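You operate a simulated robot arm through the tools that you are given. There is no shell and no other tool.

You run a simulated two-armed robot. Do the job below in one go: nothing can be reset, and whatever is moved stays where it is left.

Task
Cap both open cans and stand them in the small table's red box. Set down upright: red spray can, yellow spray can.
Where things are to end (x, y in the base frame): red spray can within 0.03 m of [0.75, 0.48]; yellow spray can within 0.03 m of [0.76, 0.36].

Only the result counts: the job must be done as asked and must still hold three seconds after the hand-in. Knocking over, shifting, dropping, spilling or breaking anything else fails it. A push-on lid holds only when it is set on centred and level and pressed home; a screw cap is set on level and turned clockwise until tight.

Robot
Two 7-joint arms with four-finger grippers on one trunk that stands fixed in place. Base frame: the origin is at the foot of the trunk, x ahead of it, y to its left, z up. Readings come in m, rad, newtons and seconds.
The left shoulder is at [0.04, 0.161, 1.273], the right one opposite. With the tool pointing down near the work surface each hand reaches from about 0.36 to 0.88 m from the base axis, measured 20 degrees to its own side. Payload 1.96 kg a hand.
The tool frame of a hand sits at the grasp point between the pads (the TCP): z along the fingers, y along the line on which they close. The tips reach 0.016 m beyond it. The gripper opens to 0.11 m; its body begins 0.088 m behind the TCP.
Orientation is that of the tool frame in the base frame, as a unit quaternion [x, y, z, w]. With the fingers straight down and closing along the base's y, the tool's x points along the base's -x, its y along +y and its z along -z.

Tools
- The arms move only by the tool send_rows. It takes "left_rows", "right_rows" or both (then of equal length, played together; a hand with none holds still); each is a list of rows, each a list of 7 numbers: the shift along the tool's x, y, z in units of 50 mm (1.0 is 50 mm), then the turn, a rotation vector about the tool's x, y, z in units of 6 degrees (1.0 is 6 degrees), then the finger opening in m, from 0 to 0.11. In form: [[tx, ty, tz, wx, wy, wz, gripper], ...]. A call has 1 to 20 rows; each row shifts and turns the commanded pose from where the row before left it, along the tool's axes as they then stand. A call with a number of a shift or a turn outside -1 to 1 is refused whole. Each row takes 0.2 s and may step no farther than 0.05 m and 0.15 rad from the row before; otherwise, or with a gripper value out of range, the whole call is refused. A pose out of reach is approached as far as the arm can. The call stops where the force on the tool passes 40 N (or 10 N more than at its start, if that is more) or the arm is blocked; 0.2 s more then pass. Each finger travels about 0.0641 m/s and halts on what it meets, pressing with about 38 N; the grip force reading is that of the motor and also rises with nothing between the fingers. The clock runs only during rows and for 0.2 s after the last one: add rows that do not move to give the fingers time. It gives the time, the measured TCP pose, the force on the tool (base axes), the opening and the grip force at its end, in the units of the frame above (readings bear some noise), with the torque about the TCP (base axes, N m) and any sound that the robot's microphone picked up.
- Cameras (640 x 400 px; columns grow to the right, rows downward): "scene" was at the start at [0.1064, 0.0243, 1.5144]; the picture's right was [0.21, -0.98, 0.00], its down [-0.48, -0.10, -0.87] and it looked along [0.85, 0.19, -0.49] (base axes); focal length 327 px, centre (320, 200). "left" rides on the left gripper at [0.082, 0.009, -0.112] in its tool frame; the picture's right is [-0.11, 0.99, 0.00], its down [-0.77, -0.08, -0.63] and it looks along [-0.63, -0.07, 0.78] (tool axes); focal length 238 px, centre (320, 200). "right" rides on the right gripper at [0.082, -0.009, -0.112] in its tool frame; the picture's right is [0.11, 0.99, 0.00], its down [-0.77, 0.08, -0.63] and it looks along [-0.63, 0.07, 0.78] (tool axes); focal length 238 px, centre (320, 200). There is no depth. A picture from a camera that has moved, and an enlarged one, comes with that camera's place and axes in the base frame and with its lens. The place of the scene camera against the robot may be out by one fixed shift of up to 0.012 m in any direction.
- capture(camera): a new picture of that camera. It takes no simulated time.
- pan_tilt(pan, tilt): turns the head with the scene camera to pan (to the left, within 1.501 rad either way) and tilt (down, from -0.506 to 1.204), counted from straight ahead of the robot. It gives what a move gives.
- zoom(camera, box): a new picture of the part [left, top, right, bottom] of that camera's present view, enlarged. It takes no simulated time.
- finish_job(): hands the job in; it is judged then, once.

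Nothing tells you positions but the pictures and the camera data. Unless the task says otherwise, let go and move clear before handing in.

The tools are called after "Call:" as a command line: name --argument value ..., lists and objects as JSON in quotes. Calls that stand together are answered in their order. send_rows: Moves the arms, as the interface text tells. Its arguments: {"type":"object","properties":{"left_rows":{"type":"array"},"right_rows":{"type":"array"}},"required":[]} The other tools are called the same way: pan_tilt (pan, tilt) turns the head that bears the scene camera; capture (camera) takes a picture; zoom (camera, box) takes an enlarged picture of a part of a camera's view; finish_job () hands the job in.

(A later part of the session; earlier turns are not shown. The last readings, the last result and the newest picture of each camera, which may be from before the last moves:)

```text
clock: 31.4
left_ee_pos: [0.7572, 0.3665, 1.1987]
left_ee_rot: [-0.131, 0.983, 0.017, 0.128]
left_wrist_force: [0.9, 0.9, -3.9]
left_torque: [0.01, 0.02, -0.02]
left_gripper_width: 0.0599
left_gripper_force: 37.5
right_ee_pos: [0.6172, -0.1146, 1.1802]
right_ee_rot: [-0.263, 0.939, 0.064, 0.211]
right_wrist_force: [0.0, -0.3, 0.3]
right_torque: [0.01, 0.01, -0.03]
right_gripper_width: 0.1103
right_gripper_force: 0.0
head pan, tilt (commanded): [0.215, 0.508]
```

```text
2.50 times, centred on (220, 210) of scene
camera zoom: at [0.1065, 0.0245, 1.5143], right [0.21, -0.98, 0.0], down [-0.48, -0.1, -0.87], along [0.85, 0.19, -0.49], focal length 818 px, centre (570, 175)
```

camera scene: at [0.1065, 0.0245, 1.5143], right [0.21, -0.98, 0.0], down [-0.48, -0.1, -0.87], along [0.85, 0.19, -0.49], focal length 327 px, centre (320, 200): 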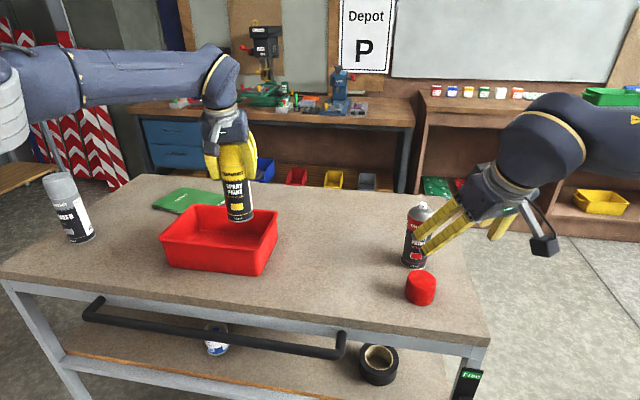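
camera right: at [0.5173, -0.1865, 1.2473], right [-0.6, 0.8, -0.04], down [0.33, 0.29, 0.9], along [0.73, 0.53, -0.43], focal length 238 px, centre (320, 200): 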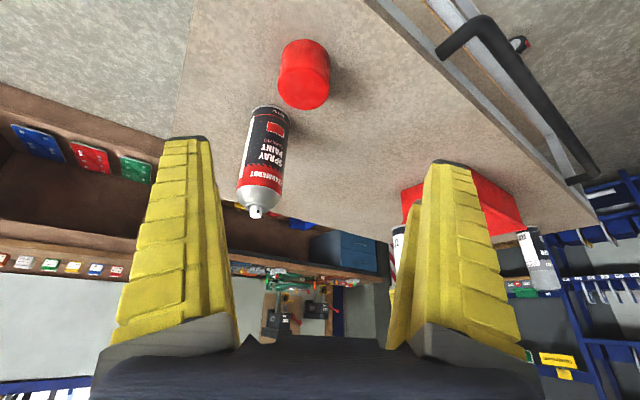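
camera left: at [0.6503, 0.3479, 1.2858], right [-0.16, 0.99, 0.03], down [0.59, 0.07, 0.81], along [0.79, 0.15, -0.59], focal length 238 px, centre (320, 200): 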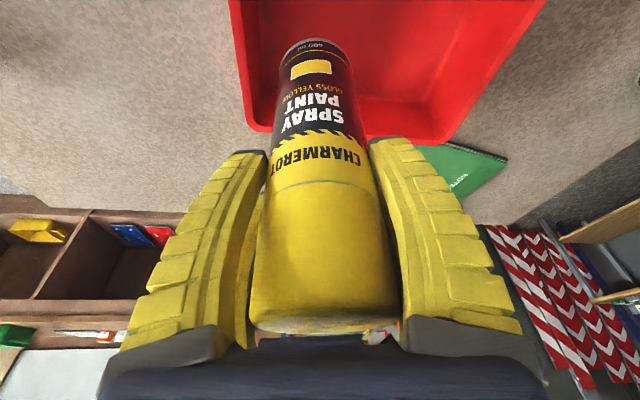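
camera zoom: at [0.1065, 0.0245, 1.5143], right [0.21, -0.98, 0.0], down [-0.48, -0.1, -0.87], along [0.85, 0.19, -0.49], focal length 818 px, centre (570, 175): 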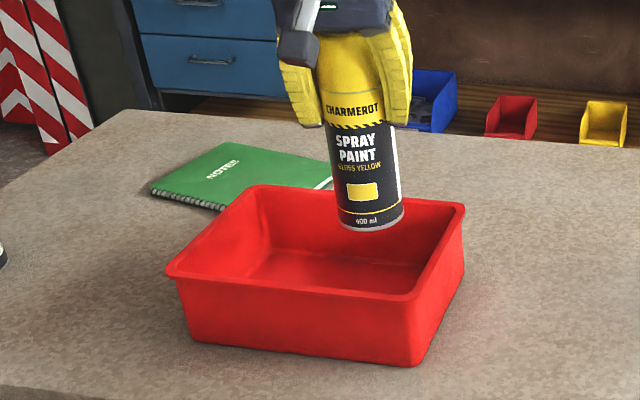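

The can is about 2.5 cm inside the right wall all the way down, and the fingertips should stay above the rim. I lower it to about 1 cm above the box floor.

Call:
send_rows --left_rows '[[0.1344, 0, 0.5074, 0, 0, 0, 0.05], [0.1344, 0, 0.5074, 0, 0, 0, 0.05], [0.1344, 0, 0.5074, 0, 0, 0, 0.05], [0.1344, 0, 0.5074, 0, 0, 0, 0.05], [0, 0, 0, 0, 0, 0, 0.05]]'

Call:
zoom --camera "scene" --box '[140, 130, 300, 290]'

Call:
capture --camera "left"

```text
clock: 32.6
left_ee_pos: [0.7562, 0.367, 1.0934]
left_ee_rot: [-0.131, 0.983, 0.017, 0.128]
left_wrist_force: [-0.6, 0.3, -4.7]
left_torque: [-0.04, 0.01, 0.02]
left_gripper_width: 0.0602
left_gripper_force: 37.9
right_ee_pos: [0.6181, -0.1148, 1.1798]
right_ee_rot: [-0.263, 0.939, 0.064, 0.211]
right_wrist_force: [0.1, -0.1, 0.4]
right_torque: [-0.01, 0.01, 0.01]
right_gripper_width: 0.1103
right_gripper_force: 0.1
head pan, tilt (commanded): [0.215, 0.508]
heard: snap
```

```text
2.50 times, centred on (220, 210) of scene
camera zoom: at [0.1068, 0.0245, 1.5143], right [0.21, -0.98, 0.0], down [-0.48, -0.1, -0.87], along [0.85, 0.19, -0.49], focal length 818 px, centre (570, 175)
```

zoom: 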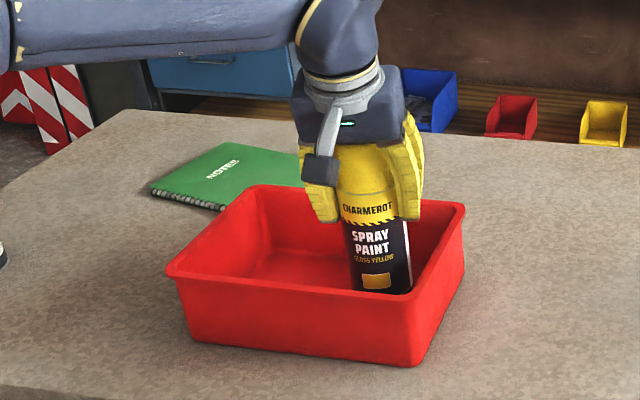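

```text
taken
camera left: at [0.6507, 0.3467, 1.1802], right [-0.16, 0.99, 0.03], down [0.59, 0.07, 0.81], along [0.79, 0.15, -0.59], focal length 238 px, centre (320, 200)
```

left: 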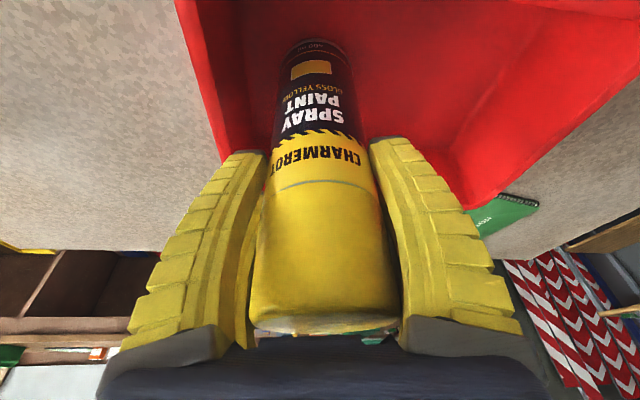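

I heard another snap while lowering, though the forces did not change. I check the cap seam closely before going on.

Call:
zoom --camera "left" --box '[240, 100, 410, 350]'

Call:
zoom --camera "scene" --box '[210, 160, 255, 215]'

Call:
capture --camera "scene"

Call:
capture --camera "right"

```text
1.60 times, centred on (325, 225) of left
camera zoom: at [0.6507, 0.3467, 1.1802], right [-0.16, 0.99, 0.03], down [0.59, 0.07, 0.81], along [0.79, 0.15, -0.59], focal length 381 px, centre (312, 160)
```

zoom: 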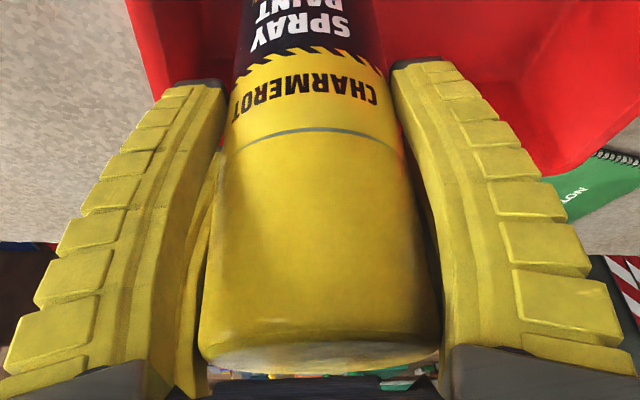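

```text
7.27 times, centred on (232, 188) of scene
camera zoom: at [0.1068, 0.0245, 1.5143], right [0.21, -0.98, 0.0], down [-0.48, -0.1, -0.87], along [0.85, 0.19, -0.49], focal length 2380 px, centre (956, 291)
```

zoom: 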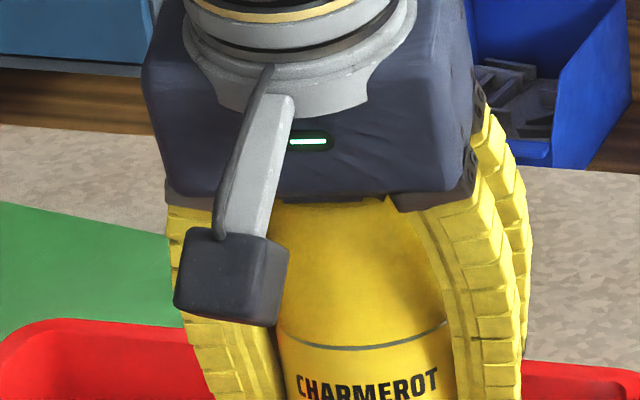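

```text
taken
camera scene: at [0.1068, 0.0245, 1.5143], right [0.21, -0.98, 0.0], down [-0.48, -0.1, -0.87], along [0.85, 0.19, -0.49], focal length 327 px, centre (320, 200)
```

scene: 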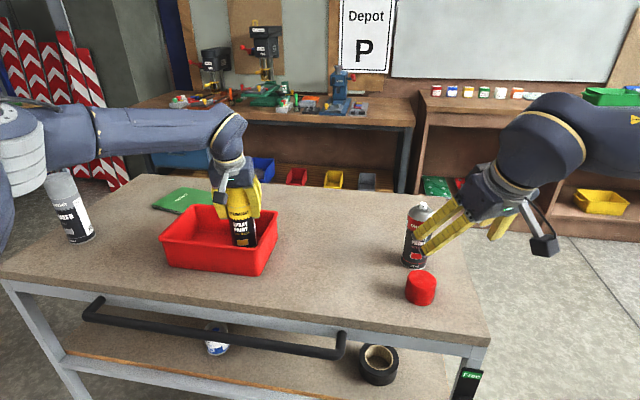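

```text
taken
camera right: at [0.5175, -0.1865, 1.2472], right [-0.6, 0.8, -0.04], down [0.33, 0.29, 0.9], along [0.73, 0.53, -0.43], focal length 238 px, centre (320, 200)
```

right: 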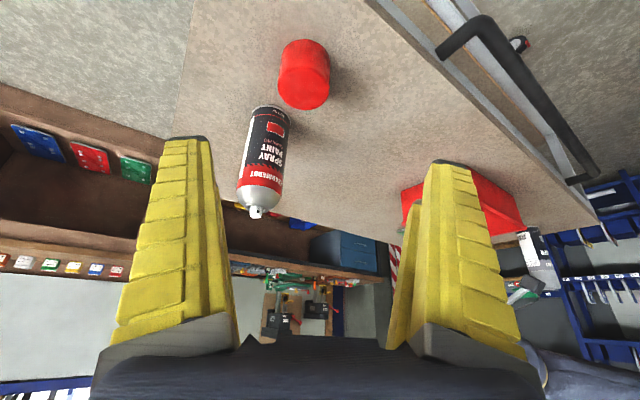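

The cap looks on, but I want to be sure its seam has not widened. I enlarge the seam at the same scale as before.

Call:
zoom --camera "scene" --box '[222, 195, 254, 229]'

Call:
zoom --camera "left" --box '[275, 130, 365, 200]'

```text
11.76 times, centred on (238, 212) of scene
camera zoom: at [0.1068, 0.0245, 1.5143], right [0.21, -0.98, 0.0], down [-0.48, -0.1, -0.87], along [0.85, 0.19, -0.49], focal length 3850 px, centre (1285, 59)
```

zoom: 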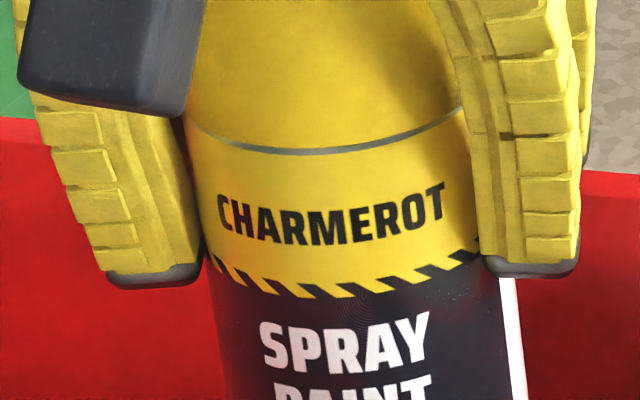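

```text
5.71 times, centred on (320, 165) of left
camera zoom: at [0.6507, 0.3467, 1.1802], right [-0.16, 0.99, 0.03], down [0.59, 0.07, 0.81], along [0.79, 0.15, -0.59], focal length 1362 px, centre (320, 400)
```

zoom: 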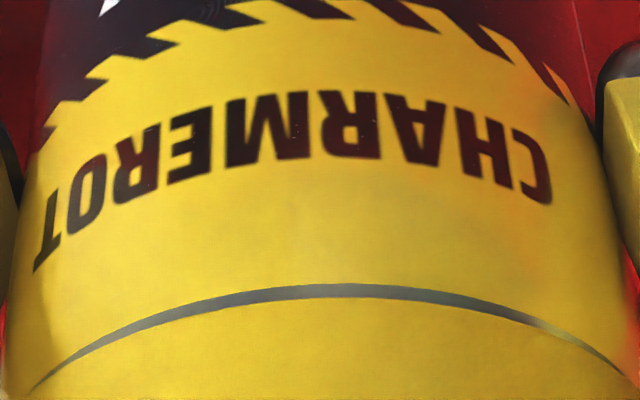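

The seam is thin and even, the same as just after seating, so the cap is still home. I lower the last centimetre gently until the box floor takes the weight.

Call:
send_rows --left_rows '[[0.0154, 0, 0.058, 0, 0, 0, 0.05], [0.0154, 0, 0.058, 0, 0, 0, 0.05], [0.0102, 0, 0.0387, 0, 0, 0, 0.05], [0, 0, 0, 0, 0, 0, 0.05]]'

```text
clock: 33.6
left_ee_pos: [0.7578, 0.3655, 1.0855]
left_ee_rot: [-0.131, 0.983, 0.017, 0.127]
left_wrist_force: [-0.3, 0.3, -3.2]
left_torque: [-0.01, 0.04, 0.01]
left_gripper_width: 0.0598
left_gripper_force: 38.2
right_ee_pos: [0.6168, -0.1148, 1.181]
right_ee_rot: [-0.262, 0.94, 0.064, 0.211]
right_wrist_force: [0.3, 0.0, 0.2]
right_torque: [-0.03, 0.0, 0.01]
right_gripper_width: 0.1101
right_gripper_force: 0.1
head pan, tilt (commanded): [0.215, 0.508]
```

Call:
send_rows --left_rows '[[0.0077, 0, 0.029, 0, 0, 0, 0.05], [0.0077, 0, 0.029, 0, 0, 0, 0.05], [0, 0, 0, 0, 0, 0, 0.05]]'

```text
clock: 34.4
left_ee_pos: [0.7565, 0.3663, 1.0818]
left_ee_rot: [-0.131, 0.983, 0.017, 0.128]
left_wrist_force: [0.3, -0.6, -3.6]
left_torque: [0.02, 0.04, 0.0]
left_gripper_width: 0.0601
left_gripper_force: 38.1
right_ee_pos: [0.6163, -0.1144, 1.1792]
right_ee_rot: [-0.264, 0.939, 0.065, 0.211]
right_wrist_force: [0.5, -1.2, 0.6]
right_torque: [-0.03, 0.03, -0.02]
right_gripper_width: 0.11
right_gripper_force: 0.0
head pan, tilt (commanded): [0.215, 0.508]
```

The weight is still on the hand, so I go on in 2 mm steps.

Call:
send_rows --left_rows '[[0.0102, 0, 0.0387, 0, 0, 0, 0.05], [0, 0, 0, 0, 0, 0, 0.05]]'

Call:
zoom --camera "scene" --box '[140, 130, 300, 290]'

```text
clock: 35.0
left_ee_pos: [0.7566, 0.3671, 1.0815]
left_ee_rot: [-0.131, 0.983, 0.017, 0.129]
left_wrist_force: [-0.8, 0.4, 3.6]
left_torque: [0.18, 0.01, 0.04]
left_gripper_width: 0.06
left_gripper_force: 38.5
right_ee_pos: [0.6173, -0.1154, 1.1801]
right_ee_rot: [-0.263, 0.939, 0.064, 0.21]
right_wrist_force: [-0.7, 0.1, 0.4]
right_torque: [-0.01, 0.0, 0.01]
right_gripper_width: 0.1101
right_gripper_force: 0.0
head pan, tilt (commanded): [0.215, 0.508]
```

```text
2.50 times, centred on (220, 210) of scene
camera zoom: at [0.1061, 0.0243, 1.5144], right [0.21, -0.98, 0.0], down [-0.48, -0.1, -0.87], along [0.85, 0.19, -0.49], focal length 818 px, centre (570, 175)
```

zoom: 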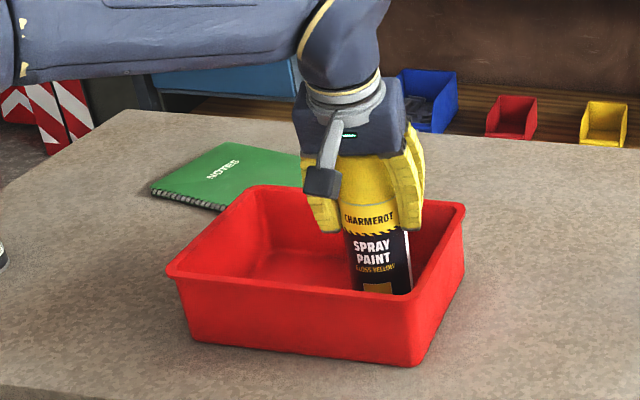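

The floor now carries the can. I open the fingers just enough to let go.

Call:
send_rows --left_rows '[[0, 0, 0, 0, 0, 0, 0.07], [0, 0, 0, 0, 0, 0, 0.085], [0, 0, 0, 0, 0, 0, 0.085], [0, 0, 0, 0, 0, 0, 0.085]]'

Call:
zoom --camera "scene" --box '[140, 130, 300, 290]'

Call:
capture --camera "left"

```text
clock: 36.0
left_ee_pos: [0.7556, 0.3655, 1.0808]
left_ee_rot: [-0.131, 0.983, 0.017, 0.127]
left_wrist_force: [-0.8, -0.7, 1.8]
left_torque: [0.05, -0.05, 0.03]
left_gripper_width: 0.0864
left_gripper_force: 3.1
right_ee_pos: [0.6172, -0.1144, 1.1812]
right_ee_rot: [-0.264, 0.939, 0.064, 0.209]
right_wrist_force: [0.0, -0.1, 0.2]
right_torque: [-0.03, 0.02, -0.01]
right_gripper_width: 0.11
right_gripper_force: 0.0
head pan, tilt (commanded): [0.215, 0.508]
```

```text
2.50 times, centred on (220, 210) of scene
camera zoom: at [0.1062, 0.0243, 1.5144], right [0.21, -0.98, 0.0], down [-0.48, -0.1, -0.87], along [0.85, 0.19, -0.49], focal length 818 px, centre (570, 175)
```

zoom: 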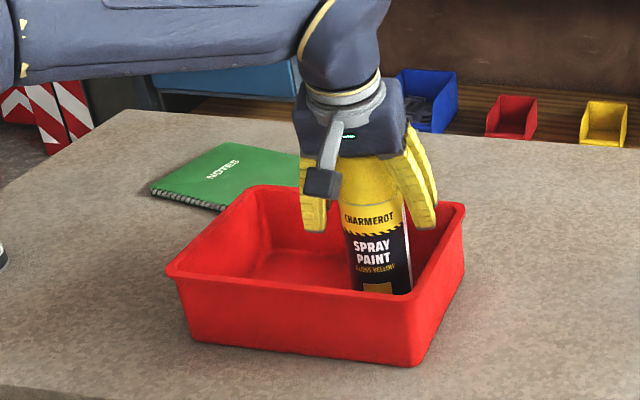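

```text
taken
camera left: at [0.65, 0.3466, 1.168], right [-0.16, 0.99, 0.03], down [0.59, 0.07, 0.81], along [0.79, 0.15, -0.59], focal length 238 px, centre (320, 200)
```

left: 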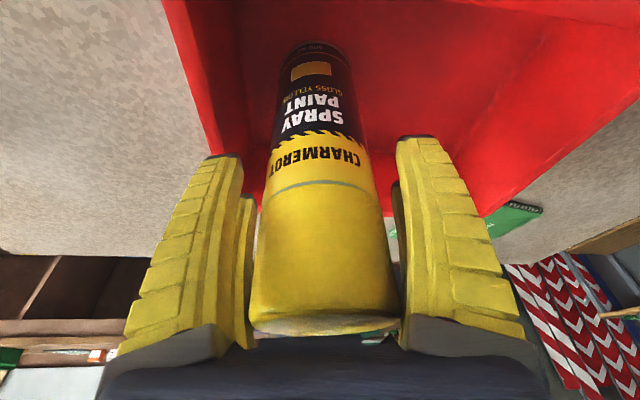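

Released; the can stands on its own with a gap on both sides. I withdraw straight up.

Call:
send_rows --left_rows '[[-0.102, 0, -0.387, 0, 0, 0, 0.085], [-0.205, 0, -0.773, 0, 0, 0, 0.085], [-0.205, 0, -0.773, 0, 0, 0, 0.085], [0, 0, 0, 0, 0, 0, 0.11]]'

Call:
zoom --camera "scene" --box '[140, 130, 300, 290]'

Call:
capture --camera "left"

```text
clock: 37.0
left_ee_pos: [0.7564, 0.3664, 1.182]
left_ee_rot: [-0.131, 0.983, 0.017, 0.128]
left_wrist_force: [-0.4, -1.0, 0.3]
left_torque: [0.02, -0.02, 0.01]
left_gripper_width: 0.1101
left_gripper_force: 0.0
right_ee_pos: [0.6167, -0.1147, 1.1812]
right_ee_rot: [-0.263, 0.939, 0.065, 0.211]
right_wrist_force: [-0.3, 0.4, -0.7]
right_torque: [0.01, -0.03, 0.04]
right_gripper_width: 0.11
right_gripper_force: 0.1
head pan, tilt (commanded): [0.215, 0.508]
```

```text
2.50 times, centred on (220, 210) of scene
camera zoom: at [0.1062, 0.0243, 1.5144], right [0.21, -0.98, 0.0], down [-0.48, -0.1, -0.87], along [0.85, 0.19, -0.49], focal length 818 px, centre (570, 175)
```

zoom: 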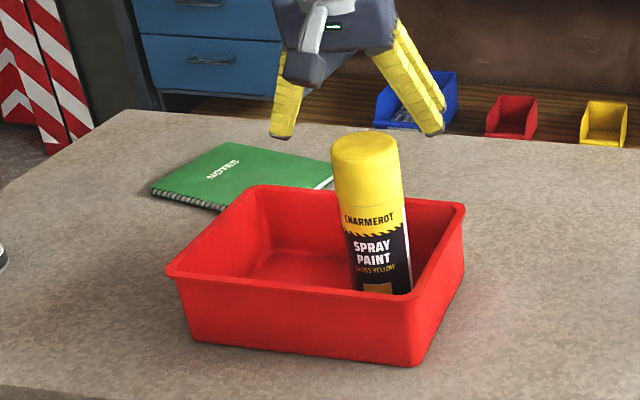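

```text
taken
camera left: at [0.6504, 0.3462, 1.269], right [-0.16, 0.99, 0.03], down [0.59, 0.07, 0.81], along [0.79, 0.15, -0.59], focal length 238 px, centre (320, 200)
```

left: 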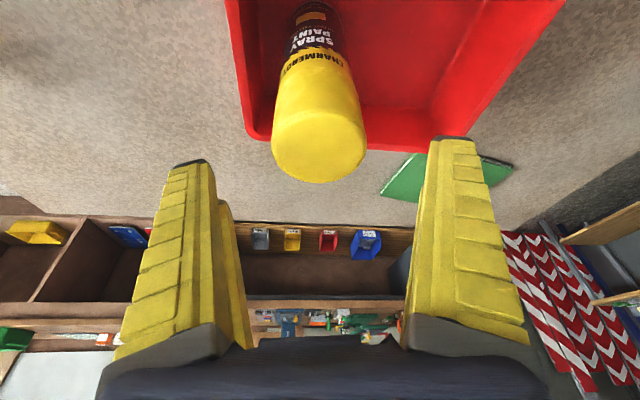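

The yellow can stands upright in the box at about (0.758, 0.366). Because of that unexplained second snap I re-grip the cap and press it once more to be sure it is home.

Call:
send_rows --left_rows '[[0.1075, 0, 0.406, 0, 0, 0, 0.11], [0.1075, 0, 0.406, 0, 0, 0, 0.11], [0, 0, 0, 0, 0, 0, 0.11], [0, 0, 0, 0, 0, 0, 0.085], [0, 0, 0, 0, 0, 0, 0.065], [0, 0, 0, 0, 0, 0, 0.05], [0, 0, 0, 0, 0, 0, 0.05], [0, 0, 0, 0, 0, 0, 0.05]]'

Call:
capture --camera "left"

Call:
zoom --camera "scene" --box '[140, 130, 300, 290]'

```text
clock: 38.8
left_ee_pos: [0.7569, 0.3653, 1.1397]
left_ee_rot: [-0.132, 0.983, 0.017, 0.128]
left_wrist_force: [-1.8, -0.2, 7.7]
left_torque: [-0.33, 0.57, 0.03]
left_gripper_width: 0.0573
left_gripper_force: 37.5
right_ee_pos: [0.6173, -0.114, 1.1802]
right_ee_rot: [-0.263, 0.939, 0.064, 0.21]
right_wrist_force: [0.2, -0.1, 1.6]
right_torque: [-0.01, -0.02, -0.03]
right_gripper_width: 0.1099
right_gripper_force: 0.0
head pan, tilt (commanded): [0.215, 0.508]
heard: snap
```

```text
taken
camera left: at [0.6498, 0.3461, 1.2268], right [-0.16, 0.99, 0.03], down [0.59, 0.07, 0.81], along [0.79, 0.15, -0.59], focal length 238 px, centre (320, 200)
```

left: 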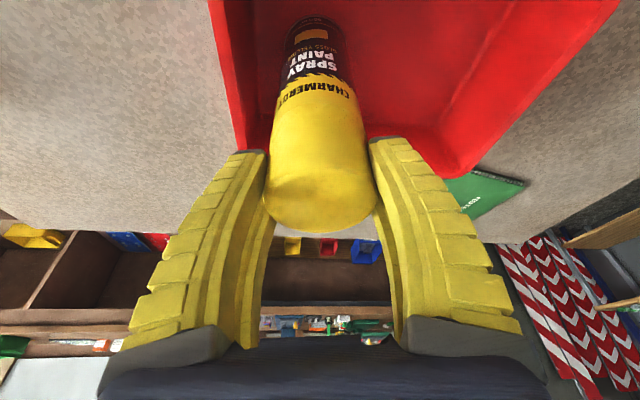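

```text
2.50 times, centred on (220, 210) of scene
camera zoom: at [0.106, 0.0241, 1.5144], right [0.21, -0.98, 0.0], down [-0.48, -0.1, -0.87], along [0.85, 0.19, -0.49], focal length 818 px, centre (570, 175)
```

zoom: 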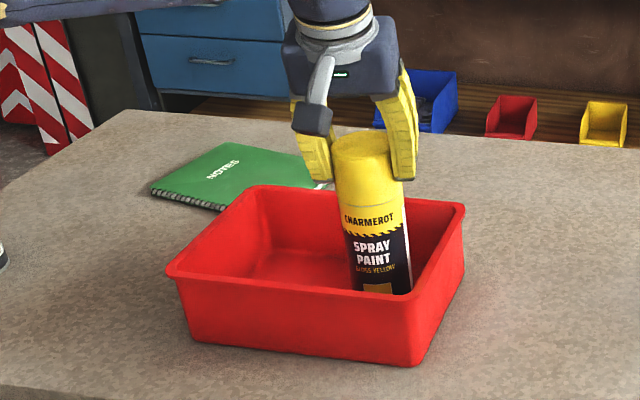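

A snap again as the fingers closed, with a small downward load on the cap. I look closely at the seam.

Call:
zoom --camera "scene" --box '[218, 185, 250, 219]'

Call:
zoom --camera "left" --box '[255, 60, 385, 240]'

Call:
zoom --camera "left" --box '[265, 70, 375, 140]'

```text
11.76 times, centred on (234, 202) of scene
camera zoom: at [0.106, 0.0241, 1.5144], right [0.21, -0.98, 0.0], down [-0.48, -0.1, -0.87], along [0.85, 0.19, -0.49], focal length 3850 px, centre (1332, 176)
```

zoom: 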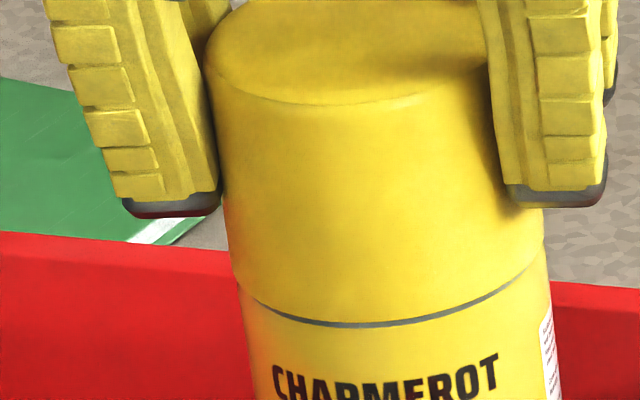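

```text
2.22 times, centred on (320, 150) of left
camera zoom: at [0.6498, 0.3461, 1.2268], right [-0.16, 0.99, 0.03], down [0.59, 0.07, 0.81], along [0.79, 0.15, -0.59], focal length 530 px, centre (320, 311)
```

zoom: 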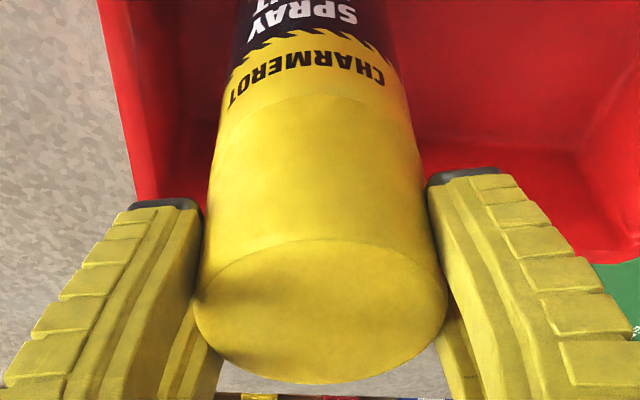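

```text
5.71 times, centred on (320, 105) of left
camera zoom: at [0.6498, 0.3461, 1.2268], right [-0.16, 0.99, 0.03], down [0.59, 0.07, 0.81], along [0.79, 0.15, -0.59], focal length 1362 px, centre (320, 743)
```

zoom: 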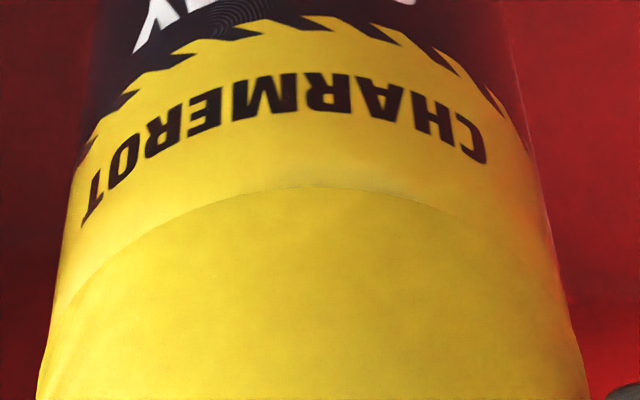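

The seam is thin, even and level. I press down by small steps to about 25–30 N to make certain.

Call:
send_rows --left_rows '[[0.0051, 0, 0.0193, 0, 0, 0, 0.05], [0.0051, 0, 0.0193, 0, 0, 0, 0.05], [0, 0, 0, 0, 0, 0, 0.05]]'

Call:
zoom --camera "scene" --box '[218, 185, 250, 219]'

```text
clock: 39.6
left_ee_pos: [0.7571, 0.3656, 1.1402]
left_ee_rot: [-0.131, 0.983, 0.016, 0.13]
left_wrist_force: [1.8, 0.4, 22.8]
left_torque: [-0.13, 0.21, 0.04]
left_gripper_width: 0.0576
left_gripper_force: 38.2
right_ee_pos: [0.6159, -0.114, 1.1804]
right_ee_rot: [-0.264, 0.939, 0.064, 0.21]
right_wrist_force: [-0.4, 0.8, 0.2]
right_torque: [-0.04, 0.01, 0.0]
right_gripper_width: 0.1098
right_gripper_force: 0.0
head pan, tilt (commanded): [0.215, 0.508]
```

```text
11.76 times, centred on (234, 202) of scene
camera zoom: at [0.1054, 0.0239, 1.5144], right [0.21, -0.98, 0.0], down [-0.47, -0.1, -0.87], along [0.85, 0.19, -0.49], focal length 3850 px, centre (1332, 176)
```

zoom: 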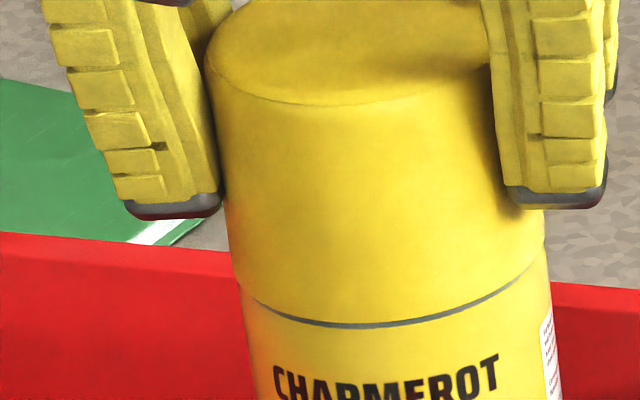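

The cap holds firm under 23 N without moving. One more millimetre of push, then I unload and let go.

Call:
send_rows --left_rows '[[0.0051, 0, 0.0193, 0, 0, 0, 0.05], [0, 0, 0, 0, 0, 0, 0.05]]'

```text
clock: 40.2
left_ee_pos: [0.7561, 0.3662, 1.1378]
left_ee_rot: [-0.13, 0.983, 0.017, 0.13]
left_wrist_force: [4.1, 1.9, 34.6]
left_torque: [-0.05, 0.03, 0.02]
left_gripper_width: 0.058
left_gripper_force: 38.5
right_ee_pos: [0.6162, -0.1143, 1.1805]
right_ee_rot: [-0.264, 0.939, 0.065, 0.212]
right_wrist_force: [-0.6, 0.7, -0.2]
right_torque: [-0.01, 0.0, 0.0]
right_gripper_width: 0.1101
right_gripper_force: 0.0
head pan, tilt (commanded): [0.215, 0.508]
```

Firm at 35 N with no further snap, so the yellow cap is home. I unload, open and withdraw upward.

Call:
send_rows --left_rows '[[-0.0128, 0, -0.0483, 0, 0, 0, 0.05], [0, 0, 0, 0, 0, 0, 0.07], [0, 0, 0, 0, 0, 0, 0.09], [0, 0, 0, 0, 0, 0, 0.11], [0, 0, 0, 0, 0, 0, 0.11], [-0.154, 0, -0.58, 0, 0, 0, 0.11], [-0.154, 0, -0.58, 0, 0, 0, 0.11], [0, 0, 0, 0, 0, 0, 0.11]]'

Call:
capture --camera "scene"

Call:
zoom --camera "scene" --box '[140, 130, 300, 290]'

Call:
capture --camera "left"

```text
clock: 42.0
left_ee_pos: [0.7555, 0.3662, 1.1971]
left_ee_rot: [-0.131, 0.983, 0.017, 0.128]
left_wrist_force: [-0.3, -0.8, 0.3]
left_torque: [0.0, 0.01, 0.0]
left_gripper_width: 0.1099
left_gripper_force: 0.1
right_ee_pos: [0.6159, -0.1149, 1.1812]
right_ee_rot: [-0.263, 0.939, 0.063, 0.21]
right_wrist_force: [0.8, -1.0, -0.7]
right_torque: [-0.02, 0.02, 0.02]
right_gripper_width: 0.1104
right_gripper_force: 0.0
head pan, tilt (commanded): [0.215, 0.508]
```

```text
taken
camera scene: at [0.1064, 0.0243, 1.5144], right [0.21, -0.98, 0.0], down [-0.48, -0.1, -0.87], along [0.85, 0.19, -0.49], focal length 327 px, centre (320, 200)
```

scene: 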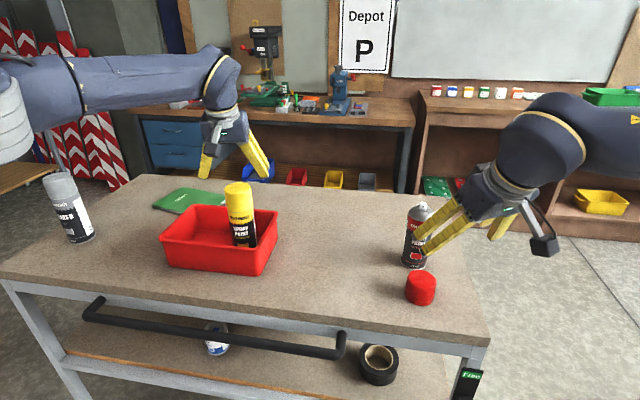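

```text
2.50 times, centred on (220, 210) of scene
camera zoom: at [0.1064, 0.0243, 1.5144], right [0.21, -0.98, 0.0], down [-0.48, -0.1, -0.87], along [0.85, 0.19, -0.49], focal length 818 px, centre (570, 175)
```

zoom: 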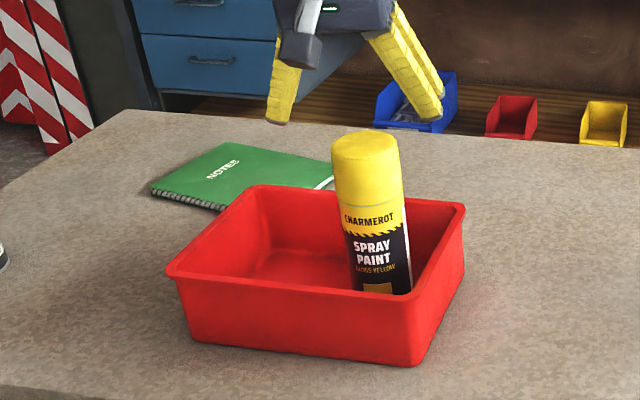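

```text
taken
camera left: at [0.6495, 0.3464, 1.2845], right [-0.16, 0.99, 0.03], down [0.59, 0.07, 0.81], along [0.79, 0.15, -0.59], focal length 238 px, centre (320, 200)
```

left: 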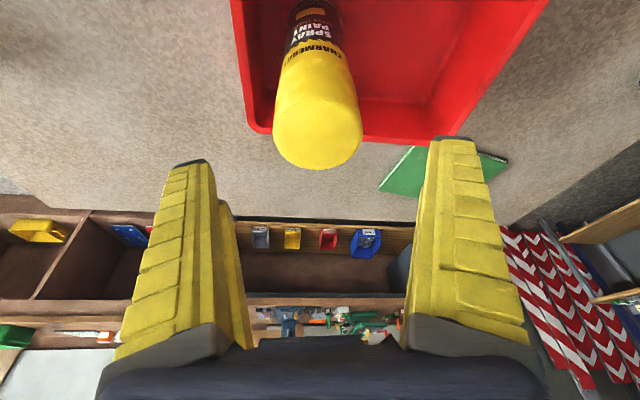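

The yellow can is done. Now I draw the right hand back out of the way and swing the left hand over to look at the red cap and red can.

Call:
send_rows --left_rows '[[0, 0, 0, 0.2133, 0, 0.8053, 0.11], [0, 0, 0, 0.2133, 0, 0.8053, 0.11], [0, 0, 0, 0.2133, 0, 0.8053, 0.11], [0.347, -0.858, -0.2134, 0, 0, 0, 0.11], [0.347, -0.858, -0.2134, 0, 0, 0, 0.11], [0.347, -0.858, -0.2134, 0, 0, 0, 0.11], [0.347, -0.858, -0.2134, 0, 0, 0, 0.11], [0.347, -0.858, -0.2134, 0, 0, 0, 0.11], [0.347, -0.858, -0.2134, 0, 0, 0, 0.11], [0.347, -0.858, -0.2134, 0, 0, 0, 0.11], [0.347, -0.858, -0.2134, 0, 0, 0, 0.11], [0.347, -0.858, -0.2134, 0, 0, 0, 0.11]]' --right_rows '[[0.7235, -0.2705, -0.458, 0, 0, 0, 0.11], [0.7235, -0.2705, -0.458, 0, 0, 0, 0.11], [0.7235, -0.2705, -0.458, 0, 0, 0, 0.11], [0.7235, -0.2705, -0.458, 0, 0, 0, 0.11], [0, 0, 0, 0, 0, 0, 0.11], [0, 0, 0, 0, 0, 0, 0.11], [0, 0, 0, 0, 0, 0, 0.11], [0, 0, 0, 0, 0, 0, 0.11], [0, 0, 0, 0, 0, 0, 0.11], [0, 0, 0, 0, 0, 0, 0.11], [0, 0, 0, 0, 0, 0, 0.11], [0, 0, 0, 0, 0, 0, 0.11]]'

Call:
capture --camera "left"

Call:
capture --camera "right"

Call:
capture --camera "scene"

```text
clock: 44.6
left_ee_pos: [0.6184, -0.0348, 1.2516]
left_ee_rot: [-0.045, 0.991, 0.006, 0.128]
left_wrist_force: [1.0, 0.0, 0.1]
left_torque: [-0.02, 0.0, 0.01]
left_gripper_width: 0.1101
left_gripper_force: 0.0
left hand out of reach, approached as far as the arm can: row 3
right_ee_pos: [0.5012, -0.2495, 1.2007]
right_ee_rot: [-0.263, 0.939, 0.063, 0.21]
right_wrist_force: [0.2, 0.1, 0.2]
right_torque: [0.02, 0.03, -0.02]
right_gripper_width: 0.1103
right_gripper_force: 0.0
head pan, tilt (commanded): [0.215, 0.508]
```

```text
taken
camera left: at [0.5096, -0.0355, 1.3383], right [0.01, 1.0, 0.03], down [0.59, -0.03, 0.81], along [0.81, 0.01, -0.59], focal length 238 px, centre (320, 200)
```

left: 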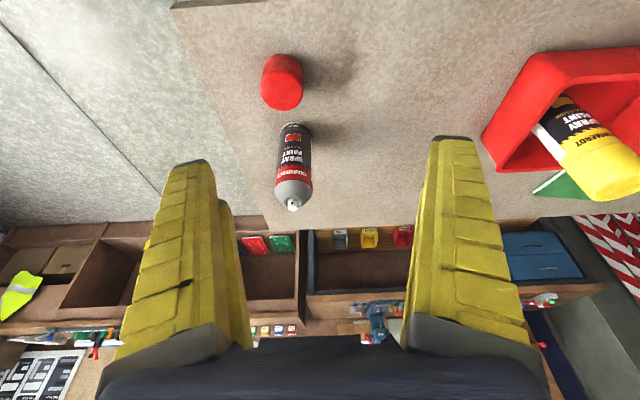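

```text
taken
camera right: at [0.4011, -0.3222, 1.2675], right [-0.6, 0.8, -0.04], down [0.33, 0.29, 0.9], along [0.73, 0.53, -0.43], focal length 238 px, centre (320, 200)
```

right: 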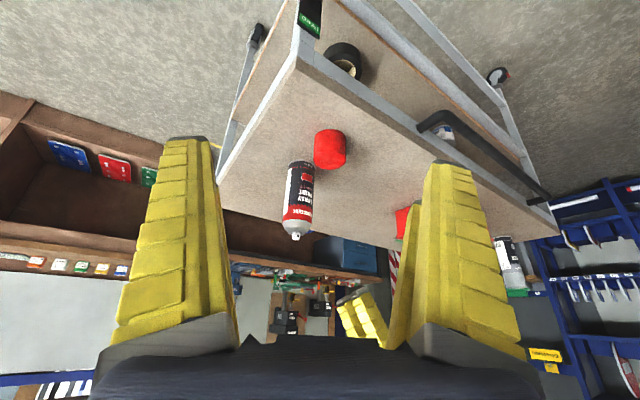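

```text
taken
camera scene: at [0.1064, 0.0242, 1.5144], right [0.21, -0.98, 0.0], down [-0.48, -0.1, -0.87], along [0.85, 0.19, -0.49], focal length 327 px, centre (320, 200)
```

scene: 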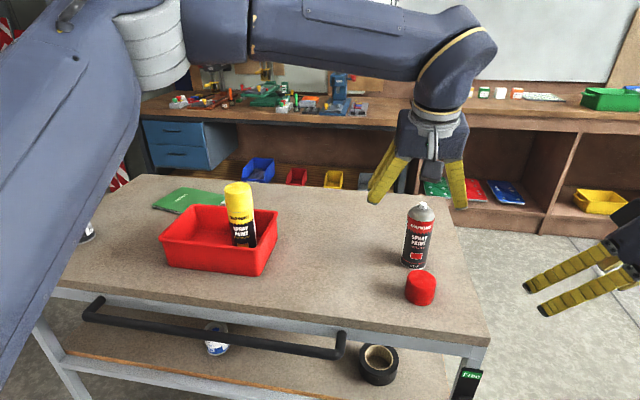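

Both wrist cameras now see the red cap and red can clearly. I enlarge them to triangulate.

Call:
zoom --camera "left" --box '[240, 40, 340, 220]'

Call:
zoom --camera "right" --box '[270, 115, 360, 255]'

Call:
zoom --camera "scene" --box '[380, 190, 460, 310]'

```text
2.22 times, centred on (290, 130) of left
camera zoom: at [0.5096, -0.0355, 1.3383], right [0.01, 1.0, 0.03], down [0.59, -0.03, 0.81], along [0.81, 0.01, -0.59], focal length 530 px, centre (387, 356)
```

zoom: 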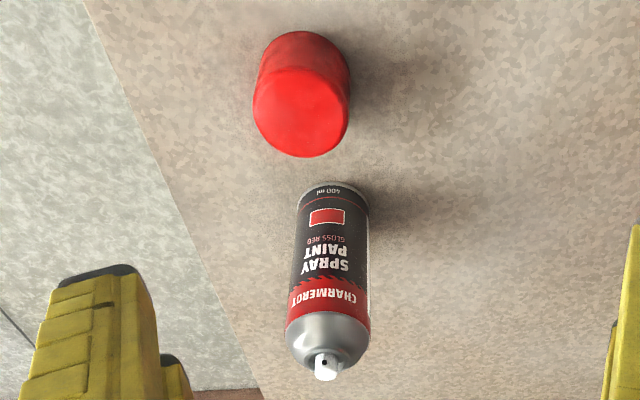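

```text
2.86 times, centred on (315, 185) of right
camera zoom: at [0.4011, -0.3222, 1.2675], right [-0.6, 0.8, -0.04], down [0.33, 0.29, 0.9], along [0.73, 0.53, -0.43], focal length 681 px, centre (334, 243)
```

zoom: 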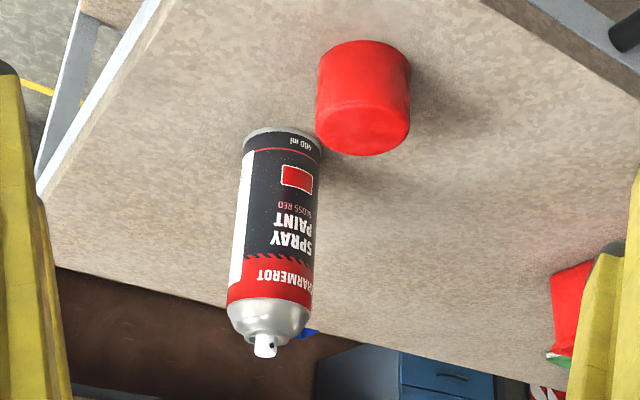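

```text
3.33 times, centred on (420, 250) of scene
camera zoom: at [0.1064, 0.0242, 1.5144], right [0.21, -0.98, 0.0], down [-0.48, -0.1, -0.87], along [0.85, 0.19, -0.49], focal length 1091 px, centre (-13, 33)
```

zoom: 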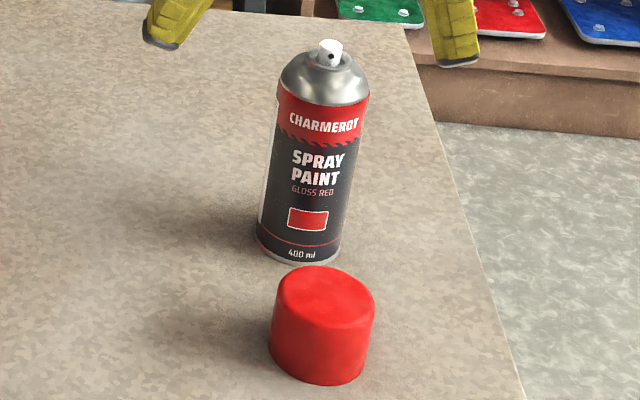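

Red can axis comes out at (0.819, -0.077) and red cap at (0.697, -0.086). The can is near the reach limit for capping, so I will first grip it and set it nearer at about (0.72, 0.06); I turn the hand and come down in front of it.

Call:
send_rows --left_rows '[[0, 0, 0, 0.2147, 0, 0.8177, 0.11], [0, 0, 0, 0.2147, 0, 0.8177, 0.11], [0, 0, 0, 0.2147, 0, 0.8177, 0.11], [-0.198, -0.031, 0.914, 0, 0, 0, 0.11], [-0.198, -0.031, 0.914, 0, 0, 0, 0.11], [-0.198, -0.031, 0.914, 0, 0, 0, 0.11], [-0.198, -0.031, 0.913, 0, 0, 0, 0.11], [0, 0, 0, 0, 0, 0, 0.11]]'

Call:
capture --camera "left"

Call:
capture --camera "right"

```text
clock: 46.4
left_ee_pos: [0.701, -0.0546, 1.0833]
left_ee_rot: [0.086, 0.988, -0.011, 0.129]
left_wrist_force: [0.0, -0.7, -0.1]
left_torque: [0.03, 0.0, -0.01]
left_gripper_width: 0.1101
left_gripper_force: 0.1
right_ee_pos: [0.5015, -0.2495, 1.2003]
right_ee_rot: [-0.263, 0.939, 0.063, 0.21]
right_wrist_force: [0.1, -0.6, -0.2]
right_torque: [0.02, 0.0, 0.02]
right_gripper_width: 0.1098
right_gripper_force: 0.0
head pan, tilt (commanded): [0.215, 0.508]
```

```text
taken
camera left: at [0.5956, -0.0269, 1.1713], right [0.27, 0.96, 0.03], down [0.56, -0.18, 0.81], along [0.78, -0.2, -0.59], focal length 238 px, centre (320, 200)
```

left: 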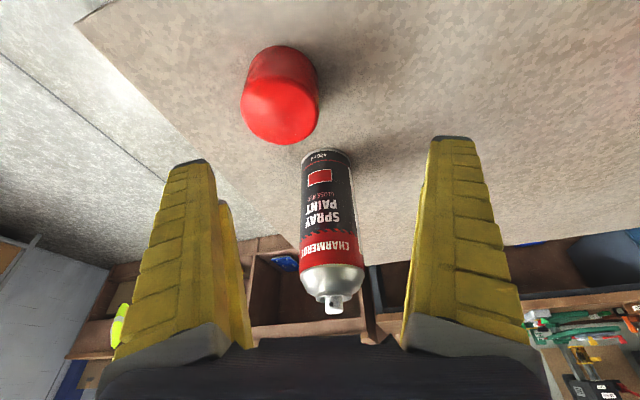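

```text
taken
camera right: at [0.4016, -0.322, 1.2674], right [-0.6, 0.8, -0.04], down [0.33, 0.29, 0.9], along [0.73, 0.53, -0.43], focal length 238 px, centre (320, 200)
```

right: 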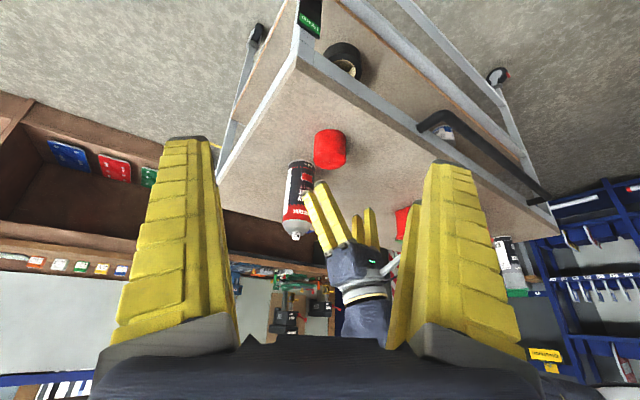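

The can lies straight ahead between the open fingers, which are above the red cap. I slide forward to bring the fingers around the can body.

Call:
send_rows --left_rows '[[-0.58, -0.01, 0.1532, 0, 0, 0, 0.11], [-0.58, -0.01, 0.1532, 0, 0, 0, 0.11], [-0.58, -0.01, 0.1532, 0, 0, 0, 0.11], [-0.58, 0, 0.1532, 0, 0, 0, 0.11], [0, 0, 0, 0, 0, 0, 0.11]]'

Call:
capture --camera "left"

Call:
zoom --camera "right" --box '[250, 130, 390, 300]'

Call:
zoom --camera "scene" --box '[350, 160, 470, 310]'

```text
clock: 47.6
left_ee_pos: [0.8076, -0.0766, 1.0856]
left_ee_rot: [0.084, 0.988, -0.011, 0.131]
left_wrist_force: [0.0, 0.4, -0.2]
left_torque: [0.01, -0.01, 0.0]
left_gripper_width: 0.1101
left_gripper_force: 0.1
left hand out of reach, approached as far as the arm can: row 4
right_ee_pos: [0.5009, -0.2496, 1.2005]
right_ee_rot: [-0.263, 0.939, 0.064, 0.21]
right_wrist_force: [-0.2, 0.3, 0.2]
right_torque: [0.05, -0.01, 0.02]
right_gripper_width: 0.1101
right_gripper_force: 0.1
head pan, tilt (commanded): [0.215, 0.508]
```

```text
taken
camera left: at [0.7031, -0.048, 1.1719], right [0.27, 0.96, 0.03], down [0.56, -0.18, 0.81], along [0.78, -0.2, -0.59], focal length 238 px, centre (320, 200)
```

left: 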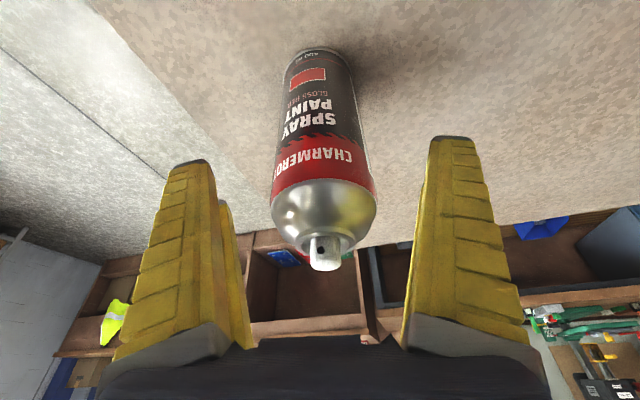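

```text
2.35 times, centred on (320, 215) of right
camera zoom: at [0.4013, -0.3222, 1.2675], right [-0.6, 0.8, -0.04], down [0.33, 0.29, 0.9], along [0.73, 0.53, -0.43], focal length 561 px, centre (320, 165)
```

zoom: 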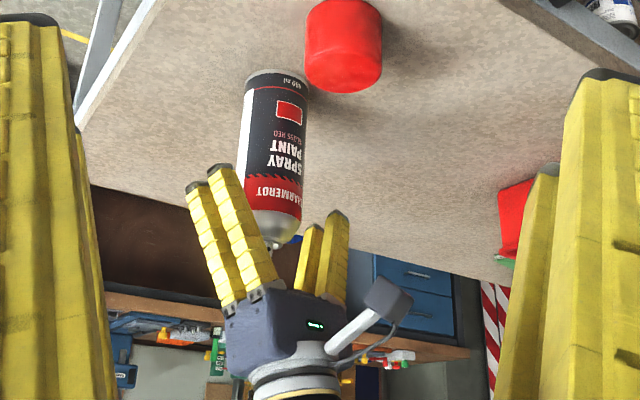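

```text
2.67 times, centred on (410, 235) of scene
camera zoom: at [0.1065, 0.024, 1.5144], right [0.21, -0.98, 0.0], down [-0.48, -0.1, -0.87], along [0.85, 0.19, -0.49], focal length 873 px, centre (80, 107)
```

zoom: 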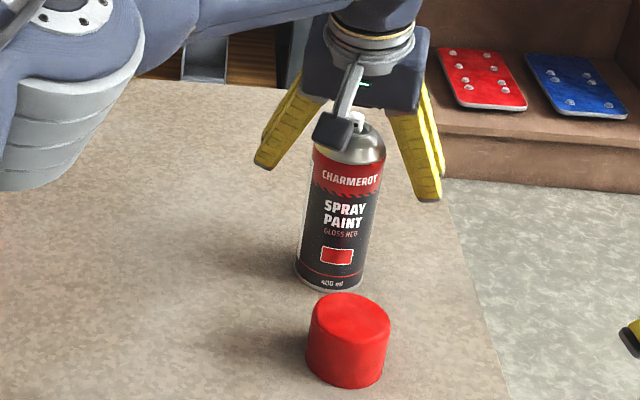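

The arm ran out of reach 11 mm short of the can. I lean the hand to 25°, which frees some reach, and move on.

Call:
send_rows --left_rows '[[0, 0, 0, 0, -0.85, 0, 0.11], [0, 0, 0, 0, -0.85, 0, 0.11], [-0.07, 0.01, 0.121, 0, 0, 0, 0.11], [-0.071, 0.01, 0.121, 0, 0, 0, 0.11], [0, 0, 0, 0, 0, 0, 0.11]]'

Call:
capture --camera "left"

Call:
zoom --camera "right" --box '[250, 130, 390, 300]'

Call:
zoom --camera "scene" --box '[350, 160, 470, 310]'

```text
clock: 48.8
left_ee_pos: [0.8187, -0.0752, 1.0773]
left_ee_rot: [0.085, 0.973, -0.018, 0.216]
left_wrist_force: [0.6, -0.4, -0.1]
left_torque: [-0.01, 0.01, 0.01]
left_gripper_width: 0.1102
left_gripper_force: 0.2
right_ee_pos: [0.5009, -0.25, 1.1998]
right_ee_rot: [-0.264, 0.939, 0.064, 0.21]
right_wrist_force: [0.4, -0.5, 0.6]
right_torque: [0.0, -0.02, 0.01]
right_gripper_width: 0.1101
right_gripper_force: 0.1
head pan, tilt (commanded): [0.215, 0.508]
```

```text
taken
camera left: at [0.7012, -0.0457, 1.1436], right [0.27, 0.96, 0.05], down [0.41, -0.16, 0.9], along [0.87, -0.22, -0.44], focal length 238 px, centre (320, 200)
```

left: 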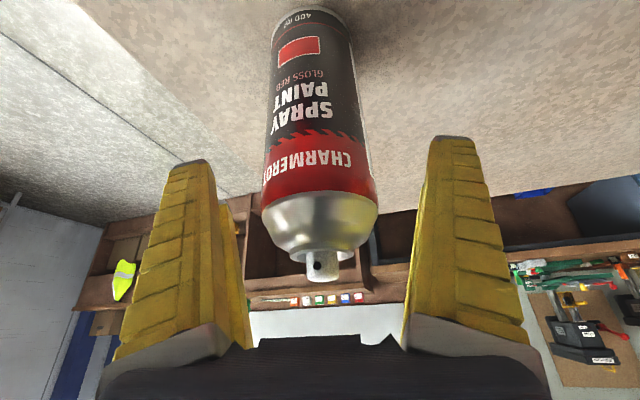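

```text
2.35 times, centred on (320, 215) of right
camera zoom: at [0.4012, -0.3219, 1.2676], right [-0.6, 0.8, -0.04], down [0.33, 0.29, 0.9], along [0.73, 0.53, -0.43], focal length 561 px, centre (320, 165)
```

zoom: 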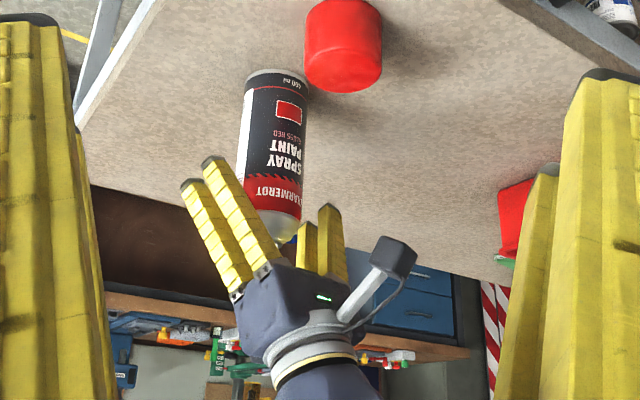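

```text
2.67 times, centred on (410, 235) of scene
camera zoom: at [0.1064, 0.0244, 1.5144], right [0.21, -0.98, 0.0], down [-0.48, -0.1, -0.87], along [0.85, 0.19, -0.49], focal length 873 px, centre (80, 107)
```

zoom: 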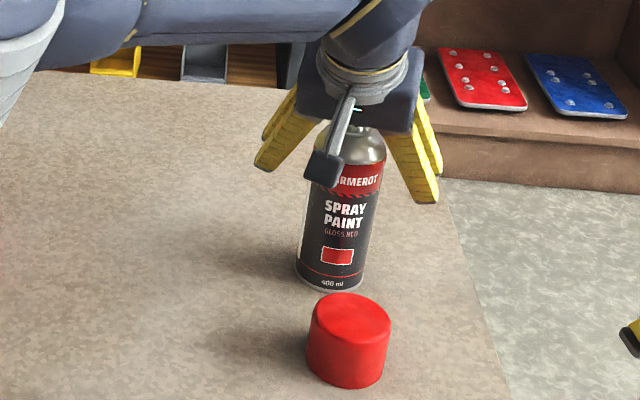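

Now the TCP is over the can axis at (0.819, -0.075). I go down another 12 mm and close on the body.

Call:
send_rows --left_rows '[[0.101, 0, 0.2175, 0, 0, 0, 0.11], [0, 0, 0, 0, 0, 0, 0.11], [0, 0, 0, 0, 0, 0, 0.085], [0, 0, 0, 0, 0, 0, 0.065], [0, 0, 0, 0, 0, 0, 0.05], [0, 0, 0, 0, 0, 0, 0.05], [0, 0, 0, 0, 0, 0, 0.05]]'

Call:
capture --camera "left"

Call:
zoom --camera "scene" --box '[350, 160, 470, 310]'

```text
clock: 50.4
left_ee_pos: [0.819, -0.0759, 1.0658]
left_ee_rot: [0.085, 0.972, -0.019, 0.216]
left_wrist_force: [-4.0, -0.2, 6.6]
left_torque: [0.09, 0.79, 0.06]
left_gripper_width: 0.0609
left_gripper_force: 38.4
right_ee_pos: [0.5002, -0.249, 1.1996]
right_ee_rot: [-0.263, 0.939, 0.064, 0.21]
right_wrist_force: [0.8, 0.5, -0.2]
right_torque: [-0.03, -0.01, 0.01]
right_gripper_width: 0.1101
right_gripper_force: 0.0
head pan, tilt (commanded): [0.215, 0.508]
```

```text
taken
camera left: at [0.7005, -0.0462, 1.1322], right [0.27, 0.96, 0.05], down [0.41, -0.16, 0.9], along [0.87, -0.22, -0.44], focal length 238 px, centre (320, 200)
```

left: 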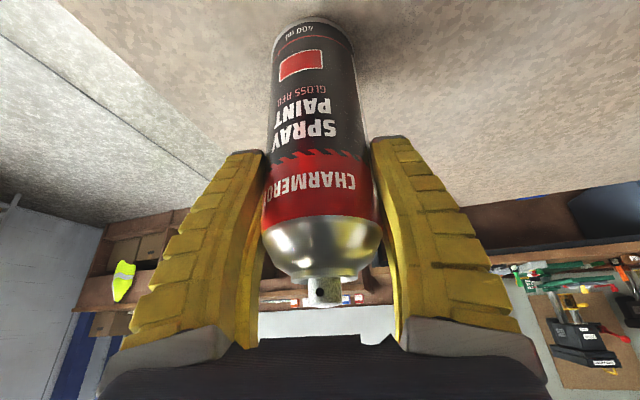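

```text
2.67 times, centred on (410, 235) of scene
camera zoom: at [0.1059, 0.0244, 1.5144], right [0.21, -0.98, 0.0], down [-0.47, -0.1, -0.87], along [0.85, 0.19, -0.49], focal length 873 px, centre (80, 107)
```

zoom: 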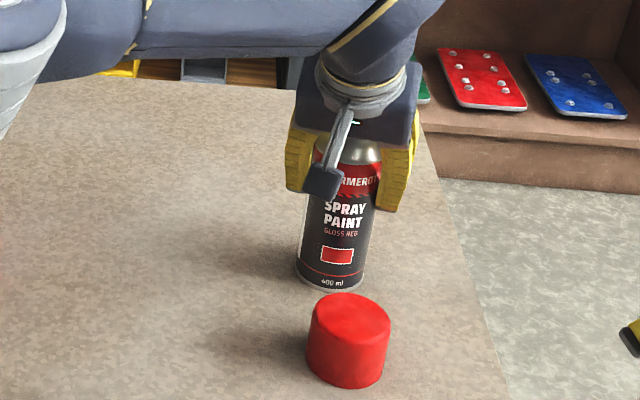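

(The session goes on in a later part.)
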